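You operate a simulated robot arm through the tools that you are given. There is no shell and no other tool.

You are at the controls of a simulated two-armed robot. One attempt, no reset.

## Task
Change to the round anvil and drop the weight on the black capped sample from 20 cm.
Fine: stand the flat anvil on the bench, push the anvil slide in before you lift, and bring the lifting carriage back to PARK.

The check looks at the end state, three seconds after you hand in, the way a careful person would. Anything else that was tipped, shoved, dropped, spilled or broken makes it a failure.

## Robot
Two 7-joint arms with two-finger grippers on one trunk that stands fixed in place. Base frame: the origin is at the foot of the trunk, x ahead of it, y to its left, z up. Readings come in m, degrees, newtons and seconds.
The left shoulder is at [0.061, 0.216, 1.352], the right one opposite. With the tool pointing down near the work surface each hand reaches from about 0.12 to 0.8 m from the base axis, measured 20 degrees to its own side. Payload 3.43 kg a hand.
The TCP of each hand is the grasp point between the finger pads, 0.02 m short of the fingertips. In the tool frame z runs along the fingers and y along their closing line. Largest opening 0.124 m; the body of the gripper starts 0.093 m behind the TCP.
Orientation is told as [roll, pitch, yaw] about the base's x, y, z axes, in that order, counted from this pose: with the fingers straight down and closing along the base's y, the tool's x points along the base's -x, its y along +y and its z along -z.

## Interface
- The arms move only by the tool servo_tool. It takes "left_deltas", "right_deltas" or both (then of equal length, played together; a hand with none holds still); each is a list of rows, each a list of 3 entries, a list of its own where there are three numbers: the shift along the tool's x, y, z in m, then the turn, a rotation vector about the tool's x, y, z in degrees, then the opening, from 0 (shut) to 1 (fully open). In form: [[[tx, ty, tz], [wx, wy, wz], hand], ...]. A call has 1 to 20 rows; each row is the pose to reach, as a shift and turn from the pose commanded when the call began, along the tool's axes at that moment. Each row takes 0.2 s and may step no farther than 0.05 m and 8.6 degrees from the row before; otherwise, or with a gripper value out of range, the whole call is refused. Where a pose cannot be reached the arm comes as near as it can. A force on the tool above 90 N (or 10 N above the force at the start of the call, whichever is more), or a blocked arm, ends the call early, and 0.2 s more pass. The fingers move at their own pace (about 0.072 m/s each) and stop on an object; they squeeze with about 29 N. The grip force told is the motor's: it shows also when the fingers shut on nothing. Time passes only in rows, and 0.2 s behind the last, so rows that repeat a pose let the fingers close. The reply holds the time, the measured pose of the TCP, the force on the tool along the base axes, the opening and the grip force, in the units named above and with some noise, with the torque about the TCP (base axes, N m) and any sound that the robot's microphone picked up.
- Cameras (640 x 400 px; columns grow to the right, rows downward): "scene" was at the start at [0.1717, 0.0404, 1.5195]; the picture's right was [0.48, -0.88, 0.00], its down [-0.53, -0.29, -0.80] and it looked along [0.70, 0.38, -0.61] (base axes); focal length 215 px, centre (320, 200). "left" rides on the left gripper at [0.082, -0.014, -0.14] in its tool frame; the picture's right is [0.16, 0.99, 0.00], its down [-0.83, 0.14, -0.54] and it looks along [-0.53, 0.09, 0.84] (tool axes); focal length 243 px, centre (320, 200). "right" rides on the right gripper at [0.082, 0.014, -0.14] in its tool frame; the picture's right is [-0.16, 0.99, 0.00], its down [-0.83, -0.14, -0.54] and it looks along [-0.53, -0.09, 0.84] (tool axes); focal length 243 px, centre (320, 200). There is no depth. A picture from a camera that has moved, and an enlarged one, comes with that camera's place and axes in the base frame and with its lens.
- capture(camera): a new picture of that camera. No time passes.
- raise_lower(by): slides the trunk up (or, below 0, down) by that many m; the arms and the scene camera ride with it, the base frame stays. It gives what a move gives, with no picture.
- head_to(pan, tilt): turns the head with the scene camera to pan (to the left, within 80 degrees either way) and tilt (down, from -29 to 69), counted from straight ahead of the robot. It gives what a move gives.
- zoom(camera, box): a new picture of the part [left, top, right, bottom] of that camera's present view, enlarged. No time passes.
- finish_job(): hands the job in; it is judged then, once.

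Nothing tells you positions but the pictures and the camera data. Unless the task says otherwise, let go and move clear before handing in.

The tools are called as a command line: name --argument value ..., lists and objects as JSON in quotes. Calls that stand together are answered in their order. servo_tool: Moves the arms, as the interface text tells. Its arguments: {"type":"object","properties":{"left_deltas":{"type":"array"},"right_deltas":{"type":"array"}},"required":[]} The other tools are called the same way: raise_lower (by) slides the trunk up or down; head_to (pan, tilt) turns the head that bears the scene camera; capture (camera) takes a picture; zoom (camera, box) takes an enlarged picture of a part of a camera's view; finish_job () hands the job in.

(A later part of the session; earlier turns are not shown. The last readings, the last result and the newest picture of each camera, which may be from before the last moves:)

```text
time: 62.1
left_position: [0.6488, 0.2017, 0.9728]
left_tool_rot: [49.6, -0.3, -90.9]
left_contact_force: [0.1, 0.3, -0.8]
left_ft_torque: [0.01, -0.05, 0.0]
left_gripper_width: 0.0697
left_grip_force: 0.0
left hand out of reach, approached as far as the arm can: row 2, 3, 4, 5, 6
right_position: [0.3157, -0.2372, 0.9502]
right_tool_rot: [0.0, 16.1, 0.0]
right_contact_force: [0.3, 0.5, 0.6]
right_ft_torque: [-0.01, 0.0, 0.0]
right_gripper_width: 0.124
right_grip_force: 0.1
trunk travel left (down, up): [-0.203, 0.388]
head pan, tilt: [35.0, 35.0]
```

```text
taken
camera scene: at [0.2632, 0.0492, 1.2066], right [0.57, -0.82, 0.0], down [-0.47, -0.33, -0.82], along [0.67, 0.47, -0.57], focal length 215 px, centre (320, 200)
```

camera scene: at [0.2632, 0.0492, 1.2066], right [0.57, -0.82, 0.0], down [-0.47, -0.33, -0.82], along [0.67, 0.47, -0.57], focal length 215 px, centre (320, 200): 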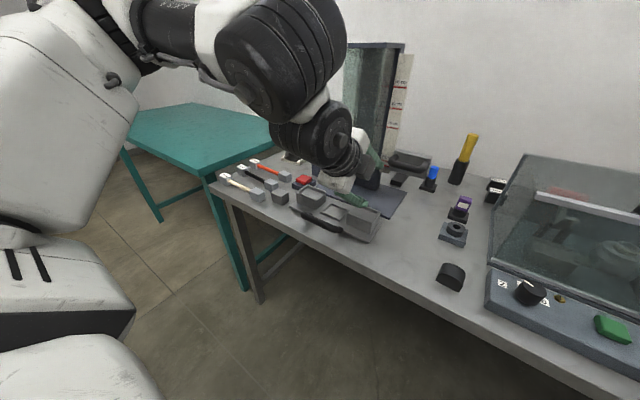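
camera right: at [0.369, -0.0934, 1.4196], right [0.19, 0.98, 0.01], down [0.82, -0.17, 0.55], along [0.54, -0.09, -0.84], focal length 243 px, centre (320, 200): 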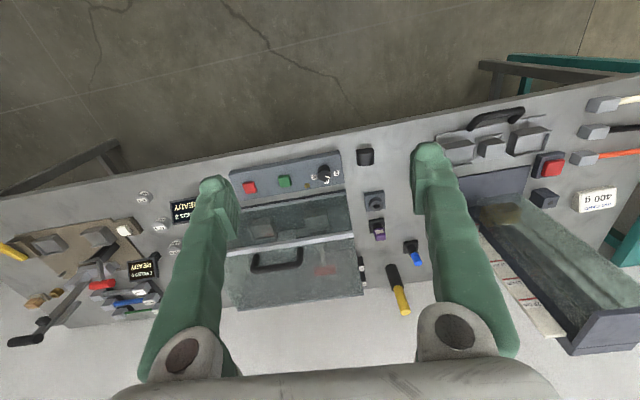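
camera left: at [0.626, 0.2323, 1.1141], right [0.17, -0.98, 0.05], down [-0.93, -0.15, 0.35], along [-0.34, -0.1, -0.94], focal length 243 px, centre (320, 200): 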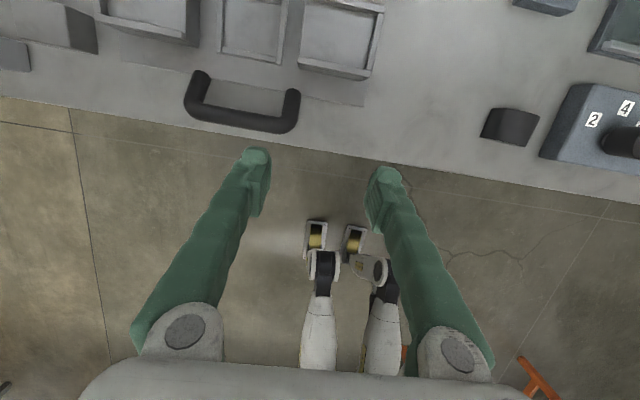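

Same boundary. An inward-leaning hand (fingers pointing right and down, closing along x) is the natural way to reach the midline, so I'll test that above the round anvil, at safe height.

servo_tool --left_deltas '[[[0, 0, 0], [8, 0, 0], 0.56], [[0, 0, 0], [16, 0, 0], 0.56], [[0, 0, 0], [24, 0, 0], 0.56], [[0, 0, 0], [32, 0, 0], 0.56], [[0, 0, 0], [40, 0, 0], 0.56], [[0, 0, 0], [48, 0, 0], 0.56], [[0, 0, 0], [49.5, 0, 0], 0.56]]'

servo_tool --left_deltas '[[[0, 0, 0], [0, -8, 0], 0.56], [[-0.02, 0, 0], [0, -16, 0], 0.56], [[-0.05, 0, 0], [0, -24, 0], 0.56], [[-0.08, 0.0, 0], [0, -32, 0], 0.56], [[-0.11, 0.0, 0], [0, -40, 0], 0.56], [[-0.14, 0.0, 0], [0, -48, 0], 0.56], [[-0.17, 0, 0], [0, -50, 0], 0.56], [[-0.2, 0, 0], [0, -50, 0], 0.56], [[-0.2, 0, 0], [0, -50, 0], 0.56]]'

capture --camera "scene"

```text
time: 63.7
left_position: [0.5986, 0.2656, 0.9429]
left_tool_rot: [0.9, -1.1, -90.6]
left_contact_force: [-0.1, 0.6, -0.4]
left_ft_torque: [0.03, 0.02, 0.0]
left_gripper_width: 0.0697
left_grip_force: 0.0
left hand out of reach, approached as far as the arm can: row 3, 4, 5, 6, 7
right_position: [0.3151, -0.2379, 0.9501]
right_tool_rot: [0.1, 16.0, -0.1]
right_contact_force: [-1.5, -0.2, -0.1]
right_ft_torque: [0.01, -0.02, 0.01]
right_gripper_width: 0.1243
right_grip_force: 0.1
trunk travel left (down, up): [-0.203, 0.388]
head pan, tilt: [35.0, 35.0]
```

```text
time: 65.7
left_position: [0.5967, 0.0643, 0.9401]
left_tool_rot: [0.1, -50.1, -90.8]
left_contact_force: [-0.3, 0.1, 0.3]
left_ft_torque: [-0.01, 0.04, -0.02]
left_gripper_width: 0.0694
left_grip_force: 0.0
right_position: [0.315, -0.2371, 0.9522]
right_tool_rot: [-0.1, 16.1, -0.1]
right_contact_force: [0.0, -0.5, -0.1]
right_ft_torque: [0.02, 0.03, -0.04]
right_gripper_width: 0.1239
right_grip_force: 0.1
trunk travel left (down, up): [-0.203, 0.388]
head pan, tilt: [35.0, 35.0]
```

```text
taken
camera scene: at [0.2627, 0.0494, 1.2067], right [0.57, -0.82, 0.0], down [-0.47, -0.33, -0.82], along [0.67, 0.47, -0.57], focal length 215 px, centre (320, 200)
```

scene: 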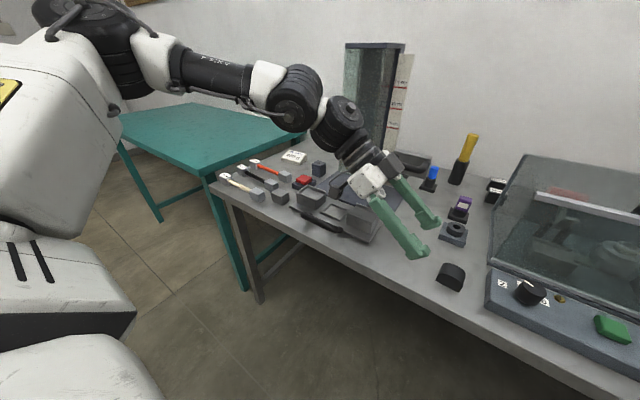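

This orientation reaches across. Now moving over the round anvil.

servo_tool --left_deltas '[[[-0.012, 0.013, 0.015], [0, 0, 0], 0.56], [[-0.025, 0.026, 0.03], [0, 0, 0], 0.56], [[-0.037, 0.04, 0.045], [0, 0, 0], 0.56], [[-0.05, 0.053, 0.06], [0, 0, 0], 0.56], [[-0.05, 0.053, 0.06], [0, 0, 0], 0.56]]'

capture --camera "scene"

capture --camera "left"

```text
time: 66.9
left_position: [0.6393, 0.0029, 0.939]
left_tool_rot: [0.2, -50.1, -90.8]
left_contact_force: [0.1, -0.2, -0.6]
left_ft_torque: [0.01, 0.03, -0.05]
left_gripper_width: 0.0695
left_grip_force: 0.0
left hand out of reach, approached as far as the arm can: row 4, 5
right_position: [0.3163, -0.2371, 0.9509]
right_tool_rot: [0.0, 16.2, -0.1]
right_contact_force: [0.6, 0.3, 0.2]
right_ft_torque: [0.0, 0.06, -0.02]
right_gripper_width: 0.1239
right_grip_force: 0.1
trunk travel left (down, up): [-0.203, 0.388]
head pan, tilt: [35.0, 35.0]
```

```text
taken
camera scene: at [0.2639, 0.0493, 1.2064], right [0.57, -0.82, 0.0], down [-0.47, -0.33, -0.82], along [0.67, 0.47, -0.57], focal length 215 px, centre (320, 200)
```

scene: 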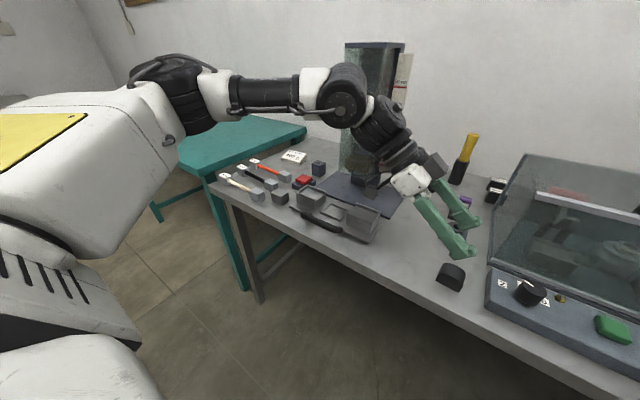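

```text
taken
camera left: at [0.6257, 0.164, 0.967], right [0.99, 0.1, -0.12], down [0.14, -0.12, 0.98], along [0.08, -0.99, -0.13], focal length 243 px, centre (320, 200)
```

left: 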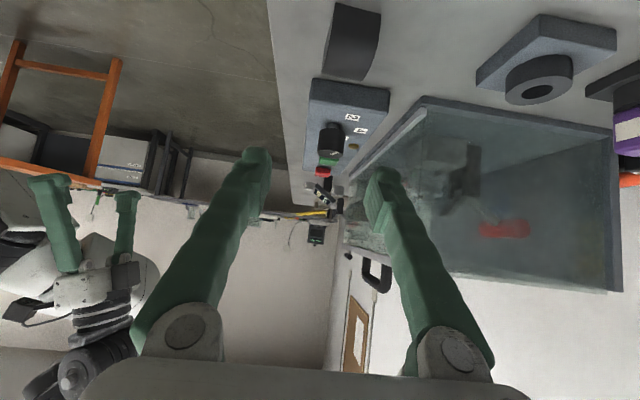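

zoom --camera "left" --box '[240, 0, 440, 125]'

zoom --camera "scene" --box '[400, 170, 520, 310]'

```text
3.20 times, centred on (340, 62) of left
camera zoom: at [0.6257, 0.164, 0.967], right [0.99, 0.1, -0.12], down [0.14, -0.12, 0.98], along [0.08, -0.99, -0.13], focal length 776 px, centre (256, 640)
```

zoom: 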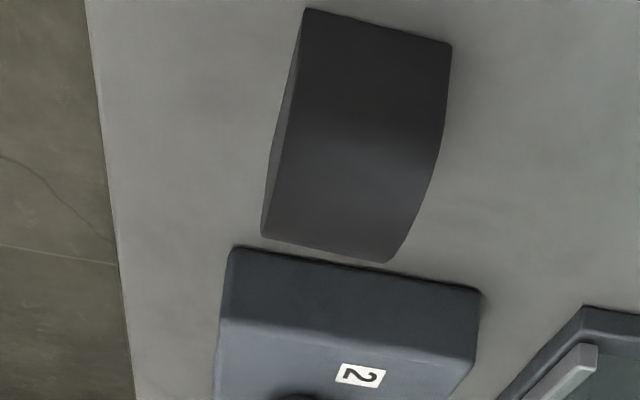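

```text
2.86 times, centred on (460, 240) of scene
camera zoom: at [0.2639, 0.0493, 1.2064], right [0.57, -0.82, 0.0], down [-0.47, -0.33, -0.82], along [0.67, 0.47, -0.57], focal length 614 px, centre (-80, 86)
```

zoom: 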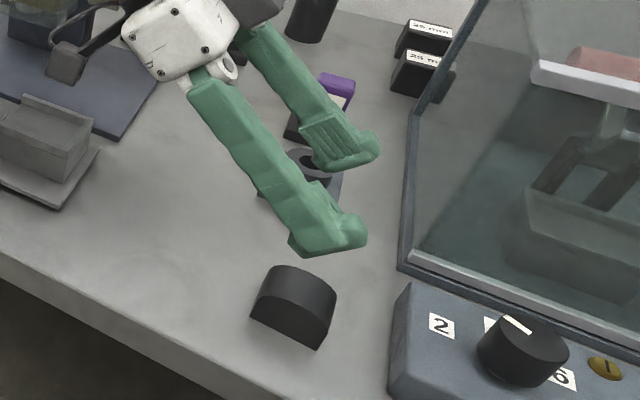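

The round anvil is centred near (0.652, -0.019), about 37 × 46 mm. From this now-bent wrist posture I'll test turning the hand back toward closing along y.

servo_tool --left_deltas '[[[0, 0, 0], [-6.1, 0, -5.1], 0.56], [[0, 0, 0], [-12.2, 0, -10.3], 0.56], [[0, 0, 0], [-18.4, 0, -15.4], 0.56], [[0, 0, 0], [-24.5, 0, -20.6], 0.56], [[0, 0, 0], [-30.6, 0, -25.7], 0.56], [[0, 0, 0], [-36.8, 0, -30.9], 0.56], [[0, 0, 0], [-36.8, 0, -30.9], 0.56]]'

capture --camera "scene"

```text
time: 68.5
left_position: [0.6486, 0.0321, 0.9535]
left_tool_rot: [0.1, -50.1, -42.6]
left_contact_force: [-0.6, 0.7, 0.5]
left_ft_torque: [0.02, 0.01, 0.02]
left_gripper_width: 0.0696
left_grip_force: 0.0
left hand out of reach, approached as far as the arm can: row 5, 6, 7
right_position: [0.3145, -0.2364, 0.9503]
right_tool_rot: [0.0, 16.0, -0.1]
right_contact_force: [-0.5, 0.2, -0.6]
right_ft_torque: [-0.01, -0.02, 0.0]
right_gripper_width: 0.1238
right_grip_force: 0.0
trunk travel left (down, up): [-0.203, 0.388]
head pan, tilt: [35.0, 35.0]
```

```text
taken
camera scene: at [0.2625, 0.0492, 1.2068], right [0.57, -0.82, 0.0], down [-0.47, -0.33, -0.82], along [0.67, 0.47, -0.57], focal length 215 px, centre (320, 200)
```

scene: 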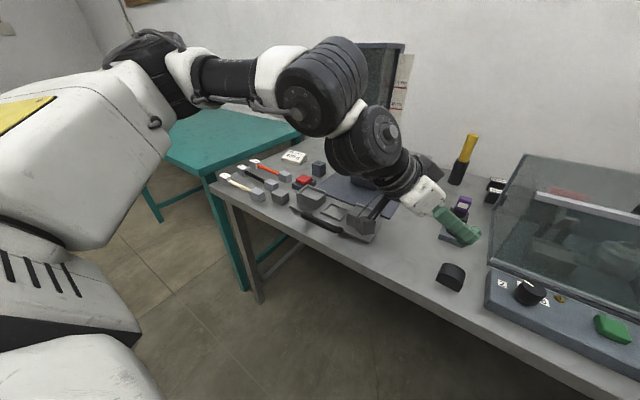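

servo_tool --left_deltas '[[[0, 0, 0], [0, 0, 8.5], 0.56], [[0, 0, 0], [0, 0, 17], 0.56], [[0, 0, 0], [0, 0, 25.5], 0.56], [[0, 0, 0], [0, 0, 34], 0.56], [[0, 0, 0], [0, 0, 42.5], 0.56], [[0, 0, 0], [0, 0, 51], 0.56], [[0, 0, 0], [0, 0, 59.5], 0.56], [[0, 0, 0], [0, 0, 68], 0.56], [[0, 0, 0], [0, 0, 76.5], 0.56], [[0, 0, 0], [0, 0, 85], 0.56], [[0, 0, 0], [0, 0, 93.5], 0.56], [[0, 0, 0], [0, 0, 102], 0.56], [[0, 0, 0], [0, 0, 110.5], 0.56], [[0, 0, 0], [0, 0, 119], 0.56], [[0, 0, 0], [0, 0, 127.5], 0.56], [[0, 0, 0], [0, 0, 136], 0.56], [[0, 0, 0], [0, 0, 144.5], 0.56], [[0, 0, 0], [0, 0, 153], 0.56], [[0, 0, 0], [0, 0, 161.5], 0.56], [[0, 0, 0], [0, 0, 170], 0.56]]'

capture --camera "scene"

capture --camera "left"

```text
time: 72.7
left_position: [0.648, 0.0332, 0.9511]
left_tool_rot: [11.5, 49.2, 152.5]
left_contact_force: [0.8, -0.6, -0.5]
left_ft_torque: [0.01, -0.02, -0.03]
left_gripper_width: 0.0695
left_grip_force: 0.0
right_position: [0.3146, -0.2364, 0.9508]
right_tool_rot: [0.1, 16.0, -0.1]
right_contact_force: [0.3, -0.2, 0.0]
right_ft_torque: [0.02, 0.0, 0.03]
right_gripper_width: 0.1238
right_grip_force: 0.0
trunk travel left (down, up): [-0.203, 0.388]
head pan, tilt: [35.0, 35.0]
```

```text
taken
camera scene: at [0.2628, 0.049, 1.2067], right [0.57, -0.82, 0.0], down [-0.47, -0.33, -0.82], along [0.67, 0.47, -0.57], focal length 215 px, centre (320, 200)
```

scene: 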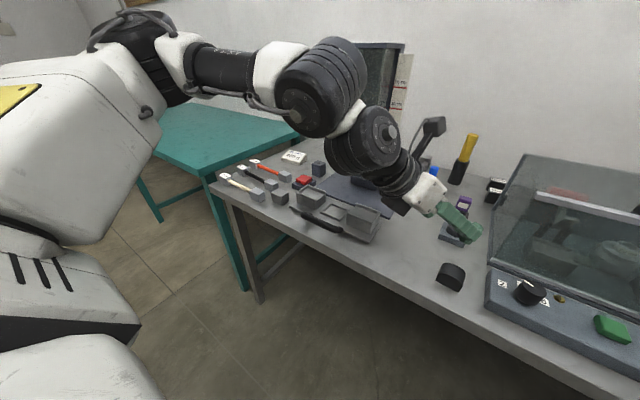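

```text
taken
camera left: at [0.6243, 0.093, 1.1022], right [-0.48, -0.84, 0.25], down [-0.87, 0.42, -0.26], along [0.12, -0.35, -0.93], focal length 243 px, centre (320, 200)
```

left: 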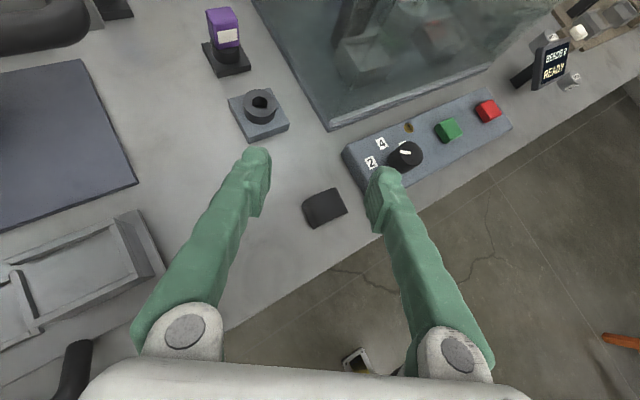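

Rolling the hand about its own axis is free, so I can keep the camera on top. The right arm started with an inward reach and vertical tool, so it may manage the midline upright. I'll back the left hand off and test the right arm.

servo_tool --left_deltas '[[[-0.0085, -0.0286, -0.0336], [0, 0, 0], 0.56], [[-0.017, -0.057, -0.067], [0, 0, 0], 0.56], [[-0.025, -0.086, -0.1], [0, 0, 0], 0.56], [[-0.034, -0.114, -0.134], [0, 0, 0], 0.56], [[-0.042, -0.143, -0.168], [0, 0, 0], 0.56], [[-0.05, -0.171, -0.2], [0, 0, 0], 0.56], [[-0.059, -0.2, -0.235], [0, 0, 0], 0.56]]'

servo_tool --right_deltas '[[[-0.02, 0.01, -0.03], [0, -5, 0], 1], [[-0.05, 0.02, -0.06], [0, -10, 0], 1], [[-0.09, 0.04, -0.08], [0, -15, 0], 1], [[-0.13, 0.06, -0.09], [0, -20, 0], 1], [[-0.17, 0.08, -0.1], [0, -26, 0], 1], [[-0.212, 0.1, -0.113], [0, -26, 0], 1], [[-0.212, 0.1, -0.113], [0, -26, 0], 1]]'

capture --camera "scene"

```text
time: 74.3
left_position: [0.5958, 0.3354, 1.0344]
left_tool_rot: [11.8, 49.2, 152.7]
left_contact_force: [-0.6, 0.0, -0.1]
left_ft_torque: [0.0, 0.0, -0.03]
left_gripper_width: 0.0697
left_grip_force: 0.0
right_position: [0.3148, -0.2355, 0.9506]
right_tool_rot: [0.0, 16.1, -0.1]
right_contact_force: [-0.8, -0.6, 0.2]
right_ft_torque: [-0.04, -0.03, 0.0]
right_gripper_width: 0.1242
right_grip_force: 0.1
trunk travel left (down, up): [-0.203, 0.388]
head pan, tilt: [35.0, 35.0]
```

```text
time: 75.9
left_position: [0.5975, 0.3333, 1.0331]
left_tool_rot: [11.8, 49.2, 152.8]
left_contact_force: [0.3, 0.4, -0.2]
left_ft_torque: [0.0, -0.01, -0.02]
left_gripper_width: 0.0695
left_grip_force: 0.1
right_position: [0.5132, -0.1274, 0.9661]
right_tool_rot: [0.1, -10.0, -0.2]
right_contact_force: [0.4, -0.8, 0.3]
right_ft_torque: [0.0, -0.01, -0.01]
right_gripper_width: 0.1238
right_grip_force: 0.1
right hand out of reach, approached as far as the arm can: row 1, 2, 3, 4, 5, 6, 7
trunk travel left (down, up): [-0.203, 0.388]
head pan, tilt: [35.0, 35.0]
```

```text
taken
camera scene: at [0.2629, 0.0488, 1.2067], right [0.57, -0.82, 0.0], down [-0.47, -0.33, -0.82], along [0.67, 0.47, -0.57], focal length 215 px, centre (320, 200)
```

scene: 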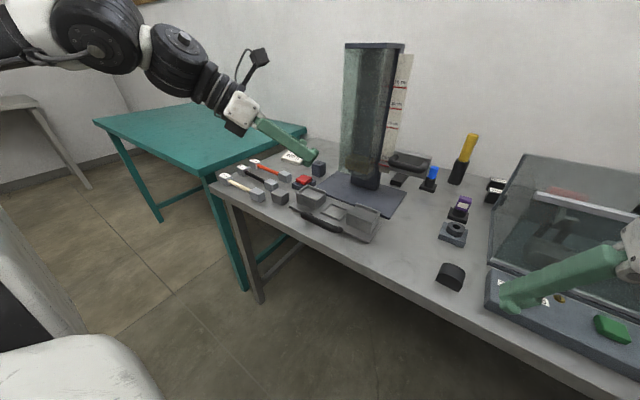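

The right arm does keep a vertical tool inward. I'll try moving it over the round anvil.

servo_tool --right_deltas '[[[-0.02, 0.03, 0.003], [0, 0, 0], 1], [[-0.04, 0.06, 0.007], [0, 0, 0], 1], [[-0.059, 0.09, 0.01], [0, 0, 0], 1], [[-0.09, 0.1, 0.016], [0, 0, 0], 1], [[-0.11, 0.108, 0.02], [0, 0, 0], 1], [[-0.11, 0.108, 0.02], [0, 0, 0], 1]]'

head_to --pan 0 --tilt 45

capture --camera "scene"

```text
time: 77.3
left_position: [0.5978, 0.3348, 1.0344]
left_tool_rot: [11.7, 49.2, 152.7]
left_contact_force: [0.8, 0.4, -0.2]
left_ft_torque: [0.01, 0.01, -0.02]
left_gripper_width: 0.0691
left_grip_force: 0.2
right_position: [0.5279, -0.0629, 0.9718]
right_tool_rot: [0.1, -10.0, -0.2]
right_contact_force: [0.2, 1.0, 0.4]
right_ft_torque: [0.03, 0.0, 0.02]
right_gripper_width: 0.124
right_grip_force: 0.1
right hand out of reach, approached as far as the arm can: row 1, 2, 3, 4, 5, 6
trunk travel left (down, up): [-0.203, 0.388]
head pan, tilt: [35.0, 35.0]
```

```text
time: 78.3
left_position: [0.5969, 0.3338, 1.0332]
left_tool_rot: [11.7, 49.3, 152.7]
left_contact_force: [-1.0, 0.9, 0.2]
left_ft_torque: [0.0, -0.04, 0.01]
left_gripper_width: 0.0694
left_grip_force: 0.1
right_position: [0.528, -0.0633, 0.9711]
right_tool_rot: [0.2, -10.0, -0.3]
right_contact_force: [0.4, 0.1, -0.5]
right_ft_torque: [0.01, -0.01, -0.01]
right_gripper_width: 0.1241
right_grip_force: 0.1
trunk travel left (down, up): [-0.203, 0.388]
head pan, tilt: [0.0, 45.0]
```

```text
taken
camera scene: at [0.272, -0.0015, 1.1919], right [0.0, -1.0, 0.0], down [-0.71, 0.0, -0.71], along [0.71, 0.0, -0.71], focal length 215 px, centre (320, 200)
```

scene: 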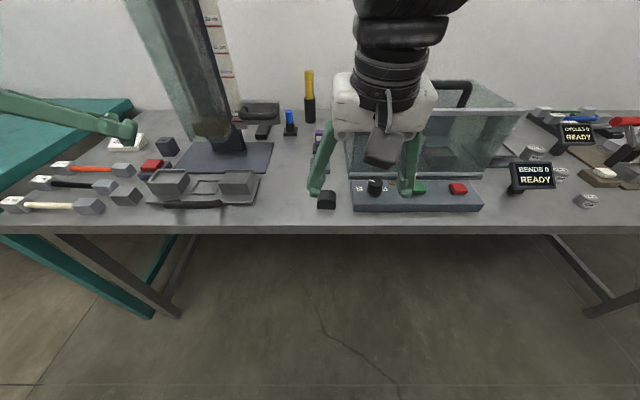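

servo_tool --right_deltas '[[[-0.02, 0.0, 0.0], [0, -8, 0], 1], [[-0.04, 0.01, 0.0], [0, -16, 0], 1], [[-0.06, 0.02, 0.0], [0, -24, 0], 1], [[-0.08, 0.03, 0.0], [0, -30, 0], 1], [[-0.1, 0.04, 0.0], [0, -30, 0], 1], [[-0.12, 0.044, 0.0], [0, -30, 0], 1], [[-0.12, 0.044, 0.0], [0, -30, 0], 1]]'

capture --camera "scene"

```text
time: 79.9
left_position: [0.5968, 0.3339, 1.034]
left_tool_rot: [11.7, 49.3, 152.7]
left_contact_force: [-0.3, -1.0, 0.2]
left_ft_torque: [0.0, 0.0, -0.02]
left_gripper_width: 0.0693
left_grip_force: 0.1
right_position: [0.647, -0.0174, 0.99]
right_tool_rot: [0.0, -39.9, -0.1]
right_contact_force: [0.0, -0.1, -0.6]
right_ft_torque: [-0.01, 0.04, 0.01]
right_gripper_width: 0.1242
right_grip_force: 0.0
right hand out of reach, approached as far as the arm can: row 3, 4
trunk travel left (down, up): [-0.203, 0.388]
head pan, tilt: [0.0, 45.0]
```

```text
taken
camera scene: at [0.2718, -0.0015, 1.1919], right [0.0, -1.0, 0.0], down [-0.71, 0.0, -0.71], along [0.71, 0.0, -0.71], focal length 215 px, centre (320, 200)
```

scene: 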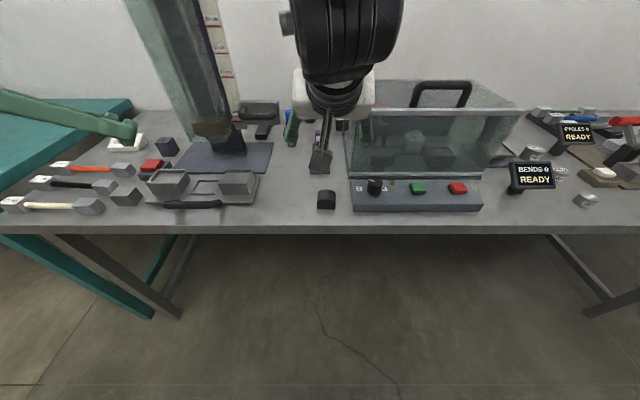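

The right hand can reach over the round anvil upright (pitch -40°, yaw 0). I'd like the left arm in the mirrored posture so it can do the whole transfer, so I'll park the right hand aside and bring the left in close to the body, the way the right got there.

servo_tool --left_deltas '[[[0, 0, 0], [0, 0, -8.5], 0.56], [[0, 0, 0], [0, 0, -17], 0.56], [[0, 0, 0], [0, 0, -25.5], 0.56], [[0, 0, 0], [0, 0, -34], 0.56], [[0, 0, 0], [0, 0, -42.5], 0.56], [[0, 0, 0], [0, 0, -51], 0.56], [[0, 0, 0], [0, 0, -59.5], 0.56], [[0, 0, 0], [0, 0, -68], 0.56], [[0, 0, 0], [0, 0, -76.5], 0.56], [[0, 0, 0], [0, 0, -85], 0.56], [[0, 0, 0], [0, 0, -93.5], 0.56], [[0, 0, 0], [0, 0, -102], 0.56], [[0, 0, 0], [0, 0, -110.5], 0.56], [[0, 0, 0], [0, 0, -119], 0.56], [[0, 0, 0], [0, 0, -127.5], 0.56], [[0, 0, 0], [0, 0, -136], 0.56], [[0, 0, 0], [0, 0, -144.5], 0.56], [[0, 0, 0], [0, 0, -153], 0.56], [[0, 0, 0], [0, 0, -161.5], 0.56], [[0, 0, 0], [0, 0, -170], 0.56]]' --right_deltas '[[[0.02, -0.01, 0.0], [0, 3, 0], 1], [[0.04, -0.02, 0.0], [0, 6, 0], 1], [[0.06, -0.03, 0.0], [0, 9, 0], 1], [[0.08, -0.04, 0.0], [0, 12, 0], 1], [[0.1, -0.06, 0.0], [0, 15, 0], 1], [[0.12, -0.08, 0.0], [0, 18, 0], 1], [[0.14, -0.1, 0.0], [0, 21, 0], 1], [[0.16, -0.12, -0.02], [0, 24, 0], 1], [[0.18, -0.14, -0.04], [0, 27, 0], 1], [[0.2, -0.16, -0.06], [0, 30, 0], 1], [[0.2, -0.18, -0.08], [0, 32, 0], 1], [[0.2, -0.2, -0.1], [0, 34, 0], 1], [[0.2, -0.2, -0.12], [0, 36, 0], 1], [[0.2, -0.2, -0.13], [0, 38, 0], 1], [[0.2, -0.2, -0.13], [0, 40, 0], 1], [[0.2, -0.2, -0.13], [0, 40, 0], 1], [[0.2, -0.2, -0.13], [0, 40, 0], 1], [[0.2, -0.2, -0.13], [0, 40, 0], 1], [[0.2, -0.2, -0.13], [0, 40, 0], 1], [[0.2, -0.2, -0.13], [0, 40, 0], 1]]'

capture --camera "scene"

```text
time: 84.1
left_position: [0.5991, 0.3333, 1.0311]
left_tool_rot: [-0.1, -50.2, -42.4]
left_contact_force: [0.1, -0.8, 0.0]
left_ft_torque: [0.0, 0.01, 0.03]
left_gripper_width: 0.0696
left_grip_force: 0.1
right_position: [0.4048, -0.2101, 0.9506]
right_tool_rot: [0.1, 0.1, -0.1]
right_contact_force: [0.4, 0.1, 0.7]
right_ft_torque: [-0.02, 0.02, 0.01]
right_gripper_width: 0.1242
right_grip_force: 0.0
right hand out of reach, approached as far as the arm can: row 13, 14, 15, 16, 17, 18, 19, 20
trunk travel left (down, up): [-0.203, 0.388]
head pan, tilt: [0.0, 45.0]
```

```text
taken
camera scene: at [0.272, -0.0015, 1.1918], right [0.0, -1.0, 0.0], down [-0.71, 0.0, -0.71], along [0.71, 0.0, -0.71], focal length 215 px, centre (320, 200)
```

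scene: 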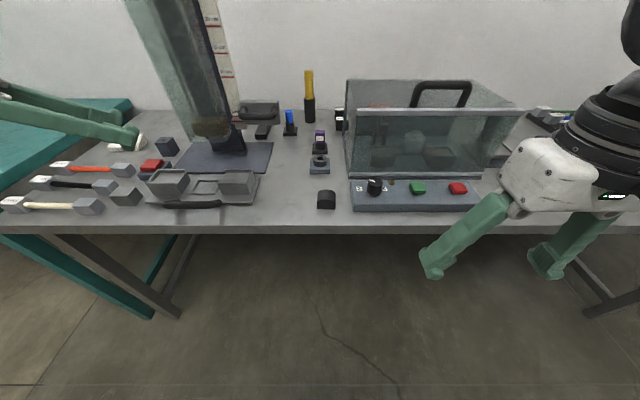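

servo_tool --left_deltas '[[[0.009, -0.009, -0.011], [-5.4, 0, -4.5], 0.56], [[0.019, -0.018, -0.022], [-10.9, 0, -9], 0.56], [[0.028, -0.026, -0.033], [-16.3, 0, -13.5], 0.56], [[0.037, -0.035, -0.045], [-21.7, 0, -18], 0.56], [[0.047, -0.044, -0.056], [-27.2, 0, -22.6], 0.56], [[0.056, -0.053, -0.067], [-32.6, 0, -27.1], 0.56], [[0.056, -0.053, -0.067], [-32.6, 0, -27.1], 0.56]]'

servo_tool --left_deltas '[[[0.01, -0.01, 0], [0, 8, 0], 0.56], [[0.02, -0.02, 0], [0, 16, 0], 0.56], [[0.03, -0.03, 0], [0, 24, 0], 0.56], [[0.04, -0.05, 0], [0, 32, 0], 0.56], [[0.05, -0.07, 0], [0, 40, 0], 0.56], [[0.07, -0.1, 0], [0, 48, 0], 0.56], [[0.09, -0.12, 0], [0, 52, 0], 0.56], [[0.11, -0.13, 0], [0, 52, 0], 0.56], [[0.11, -0.13, 0], [0, 52, 0], 0.56]]'

capture --camera "scene"

```text
time: 85.7
left_position: [0.5413, 0.3688, 1.062]
left_tool_rot: [0.0, -50.0, -0.1]
left_contact_force: [0.4, 0.4, 0.0]
left_ft_torque: [-0.01, 0.04, -0.03]
left_gripper_width: 0.0691
left_grip_force: 0.1
left hand out of reach, approached as far as the arm can: row 4, 5, 6, 7
right_position: [0.406, -0.2091, 0.9513]
right_tool_rot: [0.0, 0.2, -0.1]
right_contact_force: [0.7, 0.1, -0.7]
right_ft_torque: [-0.07, 0.04, 0.0]
right_gripper_width: 0.1242
right_grip_force: 0.1
trunk travel left (down, up): [-0.203, 0.388]
head pan, tilt: [0.0, 45.0]
```

```text
time: 87.7
left_position: [0.4725, 0.2452, 0.9879]
left_tool_rot: [0.1, 1.8, -0.1]
left_contact_force: [-0.8, 0.2, 0.7]
left_ft_torque: [0.01, 0.0, 0.02]
left_gripper_width: 0.0693
left_grip_force: 0.0
left hand out of reach, approached as far as the arm can: row 8, 9
right_position: [0.4067, -0.2104, 0.951]
right_tool_rot: [0.1, 0.2, -0.1]
right_contact_force: [0.5, -0.7, -0.4]
right_ft_torque: [0.04, 0.0, -0.02]
right_gripper_width: 0.124
right_grip_force: 0.1
trunk travel left (down, up): [-0.203, 0.388]
head pan, tilt: [0.0, 45.0]
```

```text
taken
camera scene: at [0.2721, -0.0016, 1.1918], right [0.0, -1.0, 0.0], down [-0.71, 0.0, -0.71], along [0.71, 0.0, -0.71], focal length 215 px, centre (320, 200)
```

scene: 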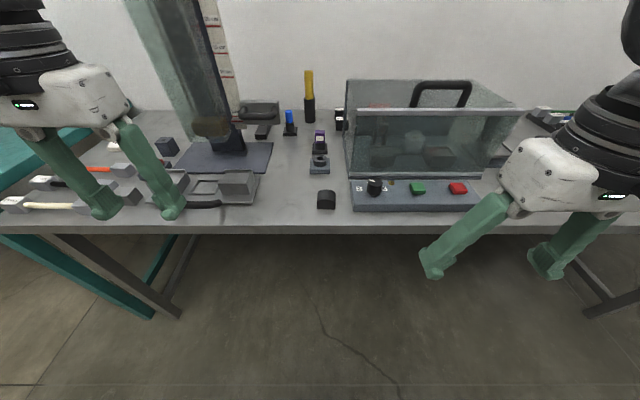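

servo_tool --left_deltas '[[[0.02, -0.02, 0], [0, 0, 0], 0.56], [[0.04, -0.05, 0], [0, 3, 0], 0.56], [[0.05, -0.08, 0], [0, 6, 0], 0.56], [[0.05, -0.11, 0], [0, 6, 0], 0.56], [[0.05, -0.14, 0], [0, 6, 0], 0.56], [[0.05, -0.17, 0], [0, 6, 0], 0.56], [[0.05, -0.17, 0], [0, 6, 0], 0.56]]'

capture --camera "scene"

```text
time: 89.3
left_position: [0.4315, 0.218, 1.0239]
left_tool_rot: [-0.1, 7.6, -0.3]
left_contact_force: [-0.1, -0.2, 0.6]
left_ft_torque: [0.03, 0.01, -0.01]
left_gripper_width: 0.0696
left_grip_force: 0.0
left hand out of reach, approached as far as the arm can: row 1, 2, 3, 4, 5, 6, 7
right_position: [0.4051, -0.211, 0.9517]
right_tool_rot: [0.1, 0.0, -0.1]
right_contact_force: [0.4, 0.4, -0.4]
right_ft_torque: [-0.03, 0.01, -0.02]
right_gripper_width: 0.1241
right_grip_force: 0.0
trunk travel left (down, up): [-0.203, 0.388]
head pan, tilt: [0.0, 45.0]
```

```text
taken
camera scene: at [0.272, -0.0017, 1.1918], right [0.0, -1.0, 0.0], down [-0.71, 0.0, -0.71], along [0.71, 0.0, -0.71], focal length 215 px, centre (320, 200)
```

scene: 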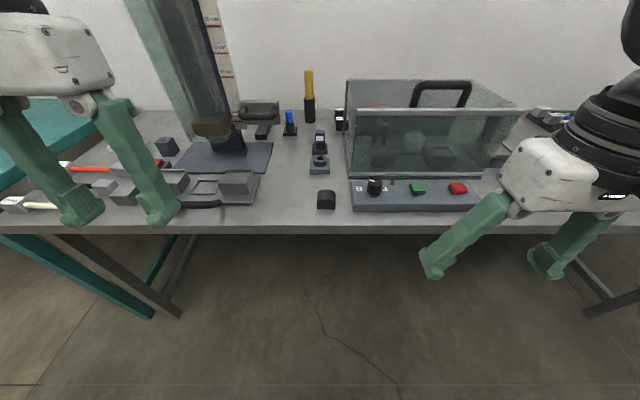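

The left stays in its own posture family, so I'll relay: the right hand picks the round anvil and sets it nearer, turned about -25°, where the left hand can pick it squarely. First I'll check the right hand's reach to that spot in the air.

servo_tool --left_deltas '[[[-0.02, 0.03, 0], [0, 0, 0], 0.56], [[-0.04, 0.06, 0], [0, 0, 0], 0.56], [[-0.05, 0.1, 0], [0, 0, 0], 0.56], [[-0.05, 0.14, 0], [0, 0, 0], 0.56], [[-0.05, 0.18, 0], [0, 0, 0], 0.56], [[-0.05, 0.22, 0], [0, 0, 0], 0.56], [[-0.05, 0.25, 0], [0, 0, 0], 0.56], [[-0.05, 0.25, 0], [0, 0, 0], 0.56], [[-0.05, 0.25, 0], [0, 0, 0], 0.56]]' --right_deltas '[[[-0.03, 0.02, 0], [0, -5, 0], 0.6], [[-0.06, 0.04, 0], [0, -10, 0], 0.6], [[-0.1, 0.06, 0], [0, -15, 0], 0.6], [[-0.13, 0.09, 0], [0, -20, 0], 0.6], [[-0.16, 0.12, 0], [0, -25, 0], 0.6], [[-0.19, 0.15, 0], [0, -30, 0], 0.6], [[-0.22, 0.17, 0], [0, -35, 0], 0.6], [[-0.24, 0.19, 0], [0, -40, 0], 0.6], [[-0.24, 0.19, 0], [0, -40, 0], 0.6]]'

servo_tool --right_deltas '[[[0, 0.03, 0], [4.5, 0, 5.4], 0.6], [[0, 0.06, 0], [9, 0, 10.7], 0.6], [[0, 0.09, 0], [13, 0, 15.5], 0.6], [[0, 0.12, 0], [16, 0, 19], 0.6], [[0, 0.12, 0], [16, 0, 19], 0.6]]'

capture --camera "scene"

```text
time: 91.3
left_position: [0.488, 0.4689, 1.0123]
left_tool_rot: [0.1, 7.7, -0.3]
left_contact_force: [-0.1, 0.7, -0.1]
left_ft_torque: [-0.02, 0.01, 0.01]
left_gripper_width: 0.0694
left_grip_force: 0.0
right_position: [0.6434, -0.0211, 0.9477]
right_tool_rot: [0.1, -39.9, -0.1]
right_contact_force: [-0.5, -0.2, 0.3]
right_ft_torque: [0.05, 0.0, 0.03]
right_gripper_width: 0.0744
right_grip_force: 0.1
trunk travel left (down, up): [-0.203, 0.388]
head pan, tilt: [0.0, 45.0]
```

```text
time: 92.2
left_position: [0.4868, 0.468, 1.0125]
left_tool_rot: [0.1, 7.9, -0.2]
left_contact_force: [-1.0, 0.2, -0.1]
left_ft_torque: [-0.03, -0.02, -0.02]
left_gripper_width: 0.0696
left_grip_force: 0.0
right_position: [0.7018, -0.0011, 1.0051]
right_tool_rot: [11.8, -35.0, -37.3]
right_contact_force: [-0.6, 0.4, 0.1]
right_ft_torque: [-0.03, -0.01, 0.04]
right_gripper_width: 0.0744
right_grip_force: 0.1
right hand out of reach, approached as far as the arm can: row 3, 4
trunk travel left (down, up): [-0.203, 0.388]
head pan, tilt: [0.0, 45.0]
stopped in row 4 (right hand): the arm was blocked; the commanded pose is now the measured one
```

```text
taken
camera scene: at [0.2717, -0.0012, 1.1919], right [0.0, -1.0, 0.0], down [-0.71, 0.0, -0.71], along [0.71, 0.0, -0.71], focal length 215 px, centre (320, 200)
```

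scene: 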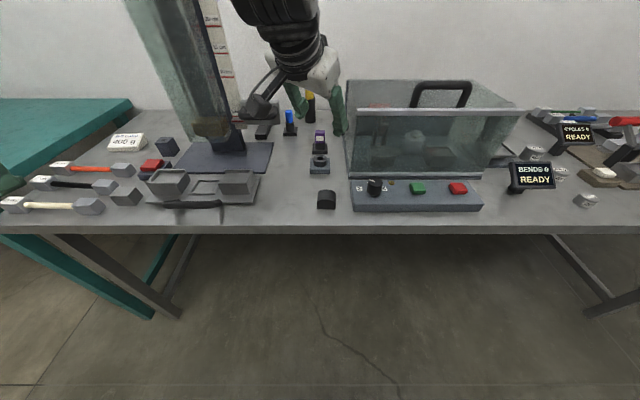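

The right arm got jammed there (nothing was touched, the forces are near zero). I'll back it out the way it came.

servo_tool --right_deltas '[[[0.01, -0.018, -0.015], [-2, 1.2, -6], 0.6], [[0.02, -0.037, -0.03], [-4, 2.5, -12], 0.6], [[0.03, -0.055, -0.045], [-6, 3.7, -18], 0.6], [[0.04, -0.073, -0.06], [-8, 5, -24], 0.6], [[0.05, -0.0915, -0.0734], [-9.6, 6.2, -29.9], 0.6], [[0.05, -0.0915, -0.0734], [-9.6, 6.2, -29.9], 0.6]]'

capture --camera "scene"

```text
time: 93.6
left_position: [0.488, 0.4691, 1.0112]
left_tool_rot: [0.1, 7.8, -0.2]
left_contact_force: [0.2, 0.6, 0.7]
left_ft_torque: [0.02, -0.01, 0.0]
left_gripper_width: 0.0695
left_grip_force: 0.2
right_position: [0.5998, -0.0393, 0.9873]
right_tool_rot: [0.4, -31.9, -0.1]
right_contact_force: [-0.6, 0.0, 0.7]
right_ft_torque: [0.02, 0.04, 0.0]
right_gripper_width: 0.0743
right_grip_force: 0.1
right hand out of reach, approached as far as the arm can: row 1, 2, 3, 4, 5, 6
trunk travel left (down, up): [-0.203, 0.388]
head pan, tilt: [0.0, 45.0]
```

```text
taken
camera scene: at [0.2722, -0.0012, 1.1918], right [0.0, -1.0, 0.0], down [-0.71, 0.0, -0.71], along [0.71, 0.0, -0.71], focal length 215 px, centre (320, 200)
```

scene: 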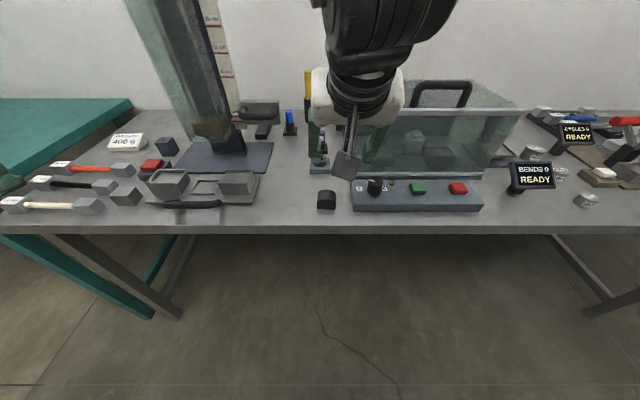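

servo_tool --right_deltas '[[[0.025, -0.03, -0.016], [0, 5, 0], 0.6], [[0.05, -0.06, -0.032], [0, 10, 0], 0.6], [[0.075, -0.09, -0.048], [0, 15, 0], 0.6], [[0.1, -0.12, -0.064], [0, 20, 0], 0.6], [[0.125, -0.15, -0.08], [0, 26, 0], 0.6], [[0.15, -0.18, -0.095], [0, 32, 0], 0.6], [[0.15, -0.18, -0.095], [0, 32, 0], 0.6]]' --left_deltas '[[[0, 0, -0.04], [0, -1, 0], 0.56], [[0, -0.01, -0.08], [0, -2, 0], 0.56], [[0, -0.02, -0.12], [0, -3, 0], 0.56], [[0, -0.04, -0.15], [0, -4, 0], 0.56], [[0, -0.06, -0.17], [0, -6, 0], 0.56], [[0, -0.08, -0.18], [0, -7.7, 0], 0.56], [[0, -0.08, -0.18], [0, -7.7, 0], 0.56]]'

servo_tool --left_deltas '[[[0.0, -0.04, 0], [0, 0, 0], 0.56], [[0.0, -0.08, 0], [0, 0, 0], 0.56], [[0.0, -0.12, 0], [0, 0, 0], 0.56], [[0.0, -0.16, 0], [0, 0, 0], 0.56], [[0.0, -0.2, 0], [0, 0, 0], 0.56], [[0.0, -0.24, 0], [0, 0, 0], 0.56], [[0, -0.28, 0], [0, 0, 0], 0.56], [[0, -0.28, 0], [0, 0, 0], 0.56]]'

capture --camera "scene"

```text
time: 95.2
left_position: [0.4824, 0.3894, 1.0969]
left_tool_rot: [-0.1, -0.2, -0.3]
left_contact_force: [-0.3, 0.3, 0.6]
left_ft_torque: [-0.02, 0.03, 0.01]
left_gripper_width: 0.0692
left_grip_force: 0.1
left hand out of reach, approached as far as the arm can: row 2, 3, 4, 5, 6, 7
right_position: [0.4212, -0.2062, 0.9504]
right_tool_rot: [0.4, 0.1, 0.0]
right_contact_force: [1.1, -0.5, -0.4]
right_ft_torque: [-0.01, -0.01, 0.01]
right_gripper_width: 0.0746
right_grip_force: 0.1
right hand out of reach, approached as far as the arm can: row 1, 2, 3, 4, 5, 6, 7
trunk travel left (down, up): [-0.203, 0.388]
head pan, tilt: [0.0, 45.0]
```

```text
time: 97.0
left_position: [0.4438, 0.2193, 1.0561]
left_tool_rot: [-0.2, -0.1, -0.2]
left_contact_force: [0.3, 0.3, -0.4]
left_ft_torque: [-0.02, 0.0, 0.01]
left_gripper_width: 0.0694
left_grip_force: 0.0
left hand out of reach, approached as far as the arm can: row 1, 2, 3, 4, 5, 6, 7, 8
right_position: [0.4216, -0.2063, 0.9507]
right_tool_rot: [0.5, -0.1, 0.0]
right_contact_force: [-0.4, 0.6, 0.3]
right_ft_torque: [0.02, 0.01, 0.02]
right_gripper_width: 0.0743
right_grip_force: 0.1
trunk travel left (down, up): [-0.203, 0.388]
head pan, tilt: [0.0, 45.0]
```

```text
taken
camera scene: at [0.272, -0.0015, 1.1919], right [0.0, -1.0, 0.0], down [-0.71, 0.0, -0.71], along [0.71, 0.0, -0.71], focal length 215 px, centre (320, 200)
```

scene: 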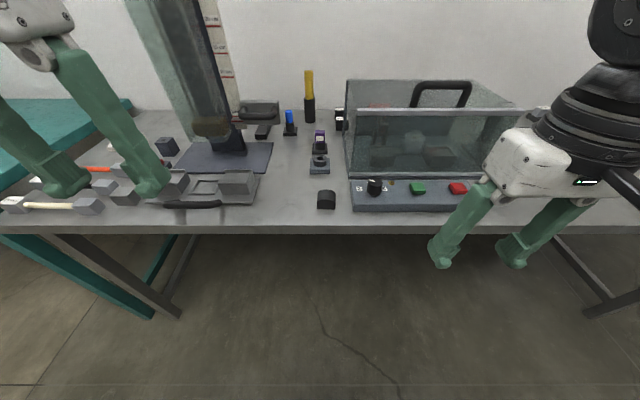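

servo_tool --left_deltas '[[[0, 0, 0], [0, 0, 8.5], 0.56], [[0, 0, 0], [0, 0, 17], 0.56], [[0, 0, 0], [0, 0, 25.5], 0.56], [[0, 0, 0], [0, 0, 34], 0.56], [[0, 0, 0], [0, 0, 42.5], 0.56], [[0, 0, 0], [0, 0, 51], 0.56], [[0, 0, 0], [0, 0, 59.5], 0.56], [[0, 0, 0], [0, 0, 68], 0.56], [[0, 0, 0], [0, 0, 76.5], 0.56], [[0, 0, 0], [0, 0, 85], 0.56], [[0, 0, 0], [0, 0, 90], 0.56]]'

servo_tool --left_deltas '[[[-0.03, 0, 0], [0, 0, 0], 0.56], [[-0.06, 0, 0], [0, 0, 0], 0.56], [[-0.09, 0, 0], [0, 0, 0], 0.56], [[-0.12, 0, 0], [0, 0, 0], 0.56], [[-0.15, 0, 0], [0, 0, 0], 0.56], [[-0.15, 0, 0], [0, 0, 0], 0.56]]'

```text
time: 99.4
left_position: [0.4403, 0.2146, 1.0526]
left_tool_rot: [0.0, -0.2, -90.3]
left_contact_force: [-0.1, 1.0, -0.9]
left_ft_torque: [-0.02, -0.01, 0.0]
left_gripper_width: 0.0695
left_grip_force: 0.0
left hand out of reach, approached as far as the arm can: row 2, 3, 4, 5, 6, 7, 8, 9, 10, 11
right_position: [0.4212, -0.2052, 0.9503]
right_tool_rot: [0.3, 0.0, -0.1]
right_contact_force: [1.0, -0.3, 0.2]
right_ft_torque: [-0.01, 0.03, -0.02]
right_gripper_width: 0.0744
right_grip_force: 0.0
trunk travel left (down, up): [-0.203, 0.388]
head pan, tilt: [0.0, 45.0]
```

```text
time: 100.8
left_position: [0.4094, 0.1918, 1.0311]
left_tool_rot: [0.0, -0.1, -90.3]
left_contact_force: [0.1, 0.4, 0.8]
left_ft_torque: [0.01, 0.0, 0.0]
left_gripper_width: 0.0693
left_grip_force: 0.1
left hand out of reach, approached as far as the arm can: row 1, 2, 3, 4, 5, 6
right_position: [0.4219, -0.2056, 0.9502]
right_tool_rot: [0.3, 0.0, -0.1]
right_contact_force: [0.0, -0.6, 0.1]
right_ft_torque: [0.0, -0.01, -0.01]
right_gripper_width: 0.0744
right_grip_force: 0.0
trunk travel left (down, up): [-0.203, 0.388]
head pan, tilt: [0.0, 45.0]
```

head_to --pan 55 --tilt 5

capture --camera "scene"

capture --camera "right"

```text
time: 102.0
left_position: [0.4096, 0.1928, 1.0316]
left_tool_rot: [-0.1, -0.2, -90.2]
left_contact_force: [-0.4, 0.3, -0.5]
left_ft_torque: [-0.01, 0.0, -0.01]
left_gripper_width: 0.0692
left_grip_force: 0.0
right_position: [0.421, -0.2042, 0.9502]
right_tool_rot: [0.4, 0.0, 0.0]
right_contact_force: [0.5, -0.6, -0.4]
right_ft_torque: [-0.01, 0.0, 0.01]
right_gripper_width: 0.0742
right_grip_force: 0.1
trunk travel left (down, up): [-0.203, 0.388]
head pan, tilt: [55.0, 5.0]
```

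```text
taken
camera scene: at [0.2435, 0.0737, 1.2548], right [0.82, -0.57, 0.0], down [-0.05, -0.07, -1.0], along [0.57, 0.82, -0.09], focal length 215 px, centre (320, 200)
```

scene: 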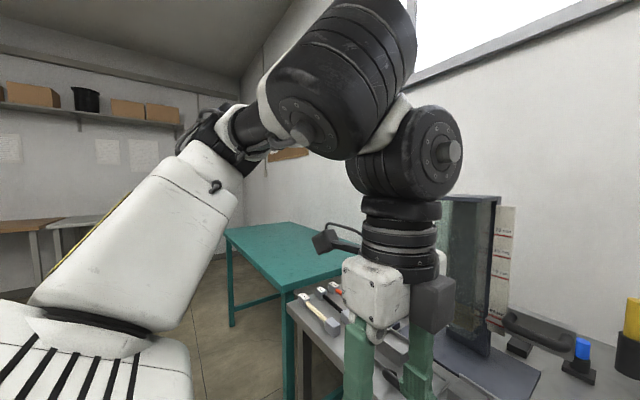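

```text
taken
camera right: at [0.3387, -0.1919, 1.0906], right [0.17, 0.99, 0.01], down [0.83, -0.14, 0.54], along [0.53, -0.08, -0.84], focal length 243 px, centre (320, 200)
```

right: 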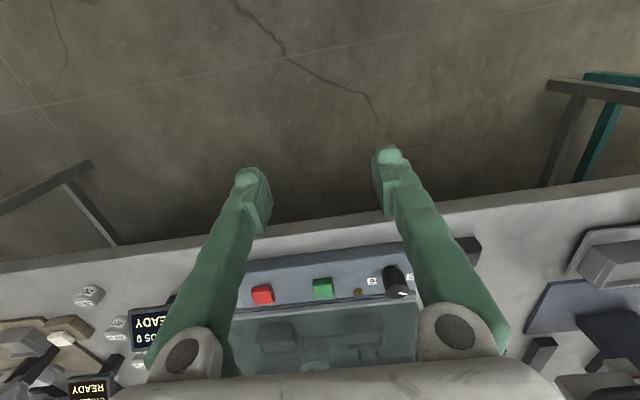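

The hand-arm geometry shows why the left can't cross upright. A neater relay: the right hand picks the anvil by its y-faces (reach proven), turns it 90° (inward, its natural direction) and sets it down. The left hand then grips the same faces with its inward-leaning pose and turns back 90° on the way to the seat. I'll test the right hand's turned pose in the air.

servo_tool --left_deltas '[[[0.03, 0.01, 0], [0, 0, 0], 0.56], [[0.07, 0.02, 0], [0, 0, 0], 0.56], [[0.11, 0.03, 0], [0, 0, 0], 0.56], [[0.15, 0.04, 0], [0, 0, 0], 0.56], [[0.19, 0.05, 0], [0, 0, 0], 0.56], [[0.23, 0.06, 0], [0, 0, 0], 0.56], [[0.26, 0.07, 0], [0, 0, 0], 0.56], [[0.26, 0.07, 0], [0, 0, 0], 0.56], [[0.26, 0.07, 0], [0, 0, 0], 0.56]]' --right_deltas '[[[-0.03, 0.02, 0], [0, -5, 0], 0.6], [[-0.06, 0.04, 0], [0, -10, 0], 0.6], [[-0.1, 0.06, 0], [0, -15, 0], 0.6], [[-0.13, 0.09, 0], [0, -20, 0], 0.6], [[-0.16, 0.12, 0], [0, -25, 0], 0.6], [[-0.18, 0.15, 0], [0, -30, 0], 0.6], [[-0.2, 0.17, 0], [0, -35, 0], 0.6], [[-0.21, 0.185, 0], [0, -40, 0], 0.6], [[-0.21, 0.185, 0], [0, -40, 0], 0.6]]'

servo_tool --right_deltas '[[[0, 0.005, 0], [-5.1, 0, -6.1], 0.6], [[0, 0.01, 0], [-10.3, 0, -12.3], 0.6], [[0, 0.015, 0], [-15.4, 0, -18.4], 0.6], [[0, 0.02, 0], [-20.6, 0, -24.5], 0.6], [[0, 0.025, 0], [-25.7, 0, -30.6], 0.6], [[0, 0.03, 0], [-30.9, 0, -36.8], 0.6], [[0, 0.03, 0], [-36, 0, -42.9], 0.6], [[0, 0.03, 0], [-41.1, 0, -49], 0.6], [[0, 0.03, 0], [-46.3, 0, -55.2], 0.6], [[0, 0.03, 0], [-51.4, 0, -61.3], 0.6], [[0, 0.03, 0], [-57.9, 0, -68.9], 0.6], [[0, 0.03, 0], [-57.9, 0, -68.9], 0.6]]'

head_to --pan 0 --tilt 45

capture --camera "scene"

```text
time: 104.0
left_position: [0.482, 0.4503, 1.0311]
left_tool_rot: [-0.1, 0.0, -90.2]
left_contact_force: [0.7, -0.2, 0.8]
left_ft_torque: [0.01, 0.05, -0.03]
left_gripper_width: 0.0692
left_grip_force: 0.0
right_position: [0.6302, -0.016, 0.9541]
right_tool_rot: [0.5, -40.2, -0.3]
right_contact_force: [-0.1, -0.6, -0.4]
right_ft_torque: [0.02, -0.01, 0.03]
right_gripper_width: 0.0743
right_grip_force: 0.1
trunk travel left (down, up): [-0.203, 0.388]
head pan, tilt: [55.0, 5.0]
```

```text
refused: row 11 steps farther than a row can; nothing moved
```

```text
time: 105.3
left_position: [0.4815, 0.4511, 1.032]
left_tool_rot: [0.0, 0.1, -90.3]
left_contact_force: [0.0, -0.5, -0.3]
left_ft_torque: [-0.02, 0.02, 0.0]
left_gripper_width: 0.0696
left_grip_force: 0.0
right_position: [0.6298, -0.0158, 0.9526]
right_tool_rot: [0.3, -40.0, -0.4]
right_contact_force: [0.5, -0.1, -0.8]
right_ft_torque: [-0.01, 0.0, -0.03]
right_gripper_width: 0.0741
right_grip_force: 0.1
trunk travel left (down, up): [-0.203, 0.388]
head pan, tilt: [0.0, 45.0]
```

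```text
taken
camera scene: at [0.2721, -0.0014, 1.1919], right [0.0, -1.0, 0.0], down [-0.71, 0.0, -0.71], along [0.71, 0.0, -0.71], focal length 215 px, centre (320, 200)
```

scene: 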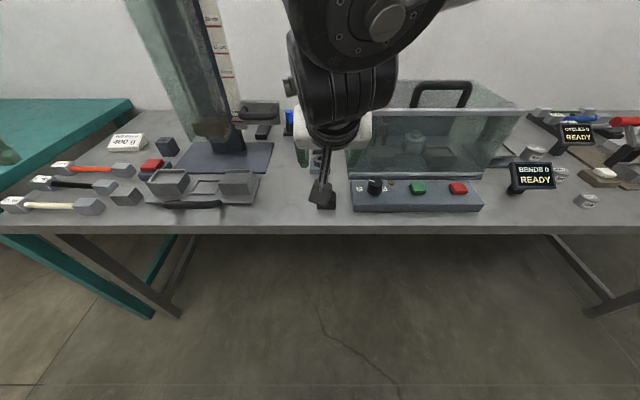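

servo_tool --right_deltas '[[[0, 0.005, 0], [-5.1, 0, -6.1], 0.6], [[0, 0.01, 0], [-10.3, 0, -12.3], 0.6], [[0, 0.015, 0], [-15.4, 0, -18.4], 0.6], [[0, 0.02, 0], [-20.6, 0, -24.5], 0.6], [[0, 0.025, 0], [-25.7, 0, -30.6], 0.6], [[0, 0.03, 0], [-30.9, 0, -36.8], 0.6], [[0, 0.03, 0], [-36, 0, -42.9], 0.6], [[0, 0.03, 0], [-41.1, 0, -49], 0.6], [[0, 0.03, 0], [-46.3, 0, -55.2], 0.6], [[0, 0.03, 0], [-51.4, 0, -61.3], 0.6], [[0, 0.03, 0], [-56.5, 0, -67.4], 0.6], [[0, 0.03, 0], [-57.9, 0, -68.9], 0.6]]'

capture --camera "scene"

```text
time: 107.5
left_position: [0.4812, 0.4502, 1.0305]
left_tool_rot: [0.0, 0.1, -90.2]
left_contact_force: [-0.6, -0.5, -0.1]
left_ft_torque: [0.01, -0.01, 0.01]
left_gripper_width: 0.0696
left_grip_force: 0.0
right_position: [0.4123, -0.0454, 0.8671]
right_tool_rot: [-14.1, -18.4, 46.7]
right_contact_force: [-0.3, -0.2, 0.9]
right_ft_torque: [-0.01, -0.01, -0.03]
right_gripper_width: 0.0745
right_grip_force: 0.1
right hand out of reach, approached as far as the arm can: row 2, 3, 4, 5, 6, 7, 8, 9, 10, 11
trunk travel left (down, up): [-0.203, 0.388]
head pan, tilt: [0.0, 45.0]
stopped in row 11 (right hand): the arm was blocked; the commanded pose is now the measured one
```

```text
taken
camera scene: at [0.27, -0.0097, 1.1901], right [-0.1, -1.0, 0.0], down [-0.72, 0.07, -0.69], along [0.69, -0.07, -0.72], focal length 215 px, centre (320, 200)
```

scene: 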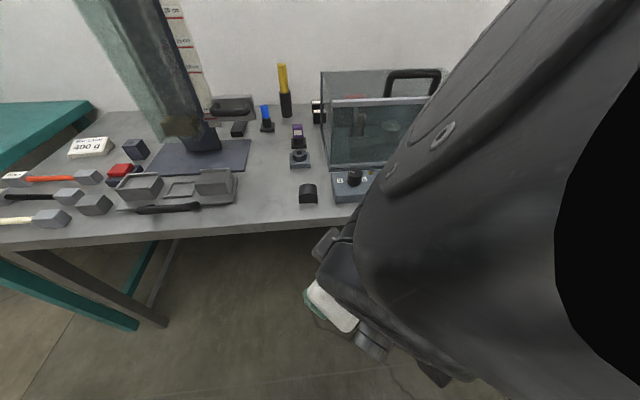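

The right elbow came up against the head there and nudged it, so turning inward is not an option for that arm. I'll move the right hand outward and away from the head in small steps.

servo_tool --right_deltas '[[[0.011, -0.016, -0.009], [2.4, 1.8, 7.2], 0.6], [[0.022, -0.033, -0.018], [4.9, 3.6, 14.3], 0.6], [[0.034, -0.049, -0.026], [7.3, 5.4, 21.5], 0.6], [[0.045, -0.065, -0.035], [9.8, 7.2, 28.7], 0.6], [[0.056, -0.082, -0.044], [12.2, 9, 35.8], 0.6], [[0.067, -0.098, -0.053], [14.7, 10.8, 43], 0.6], [[0.067, -0.098, -0.053], [14.7, 10.8, 43], 0.6]]'

capture --camera "scene"

```text
time: 109.2
left_position: [0.4826, 0.4504, 1.0323]
left_tool_rot: [-0.1, 0.0, -90.2]
left_contact_force: [-0.5, 1.8, 0.0]
left_ft_torque: [0.0, 0.01, 0.03]
left_gripper_width: 0.069
left_grip_force: 0.1
right_position: [0.4172, -0.1545, 0.8856]
right_tool_rot: [-13.9, -18.5, 0.4]
right_contact_force: [-0.2, 0.2, 0.5]
right_ft_torque: [0.0, 0.03, -0.01]
right_gripper_width: 0.0743
right_grip_force: 0.0
right hand out of reach, approached as far as the arm can: row 3, 4, 5, 6, 7
trunk travel left (down, up): [-0.203, 0.388]
head pan, tilt: [0.0, 45.0]
```

```text
taken
camera scene: at [0.2721, -0.0014, 1.192], right [0.0, -1.0, 0.0], down [-0.71, 0.0, -0.71], along [0.71, 0.0, -0.71], focal length 215 px, centre (320, 200)
```

scene: 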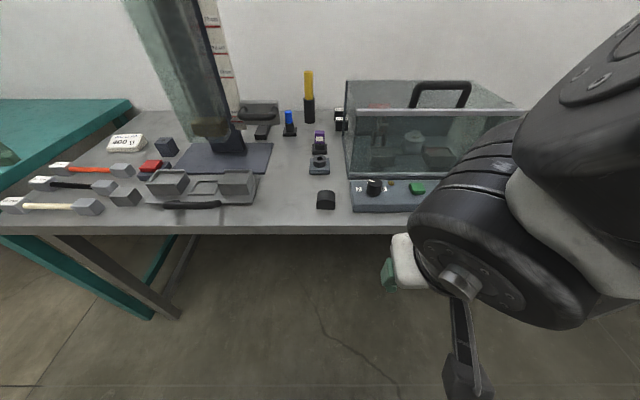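

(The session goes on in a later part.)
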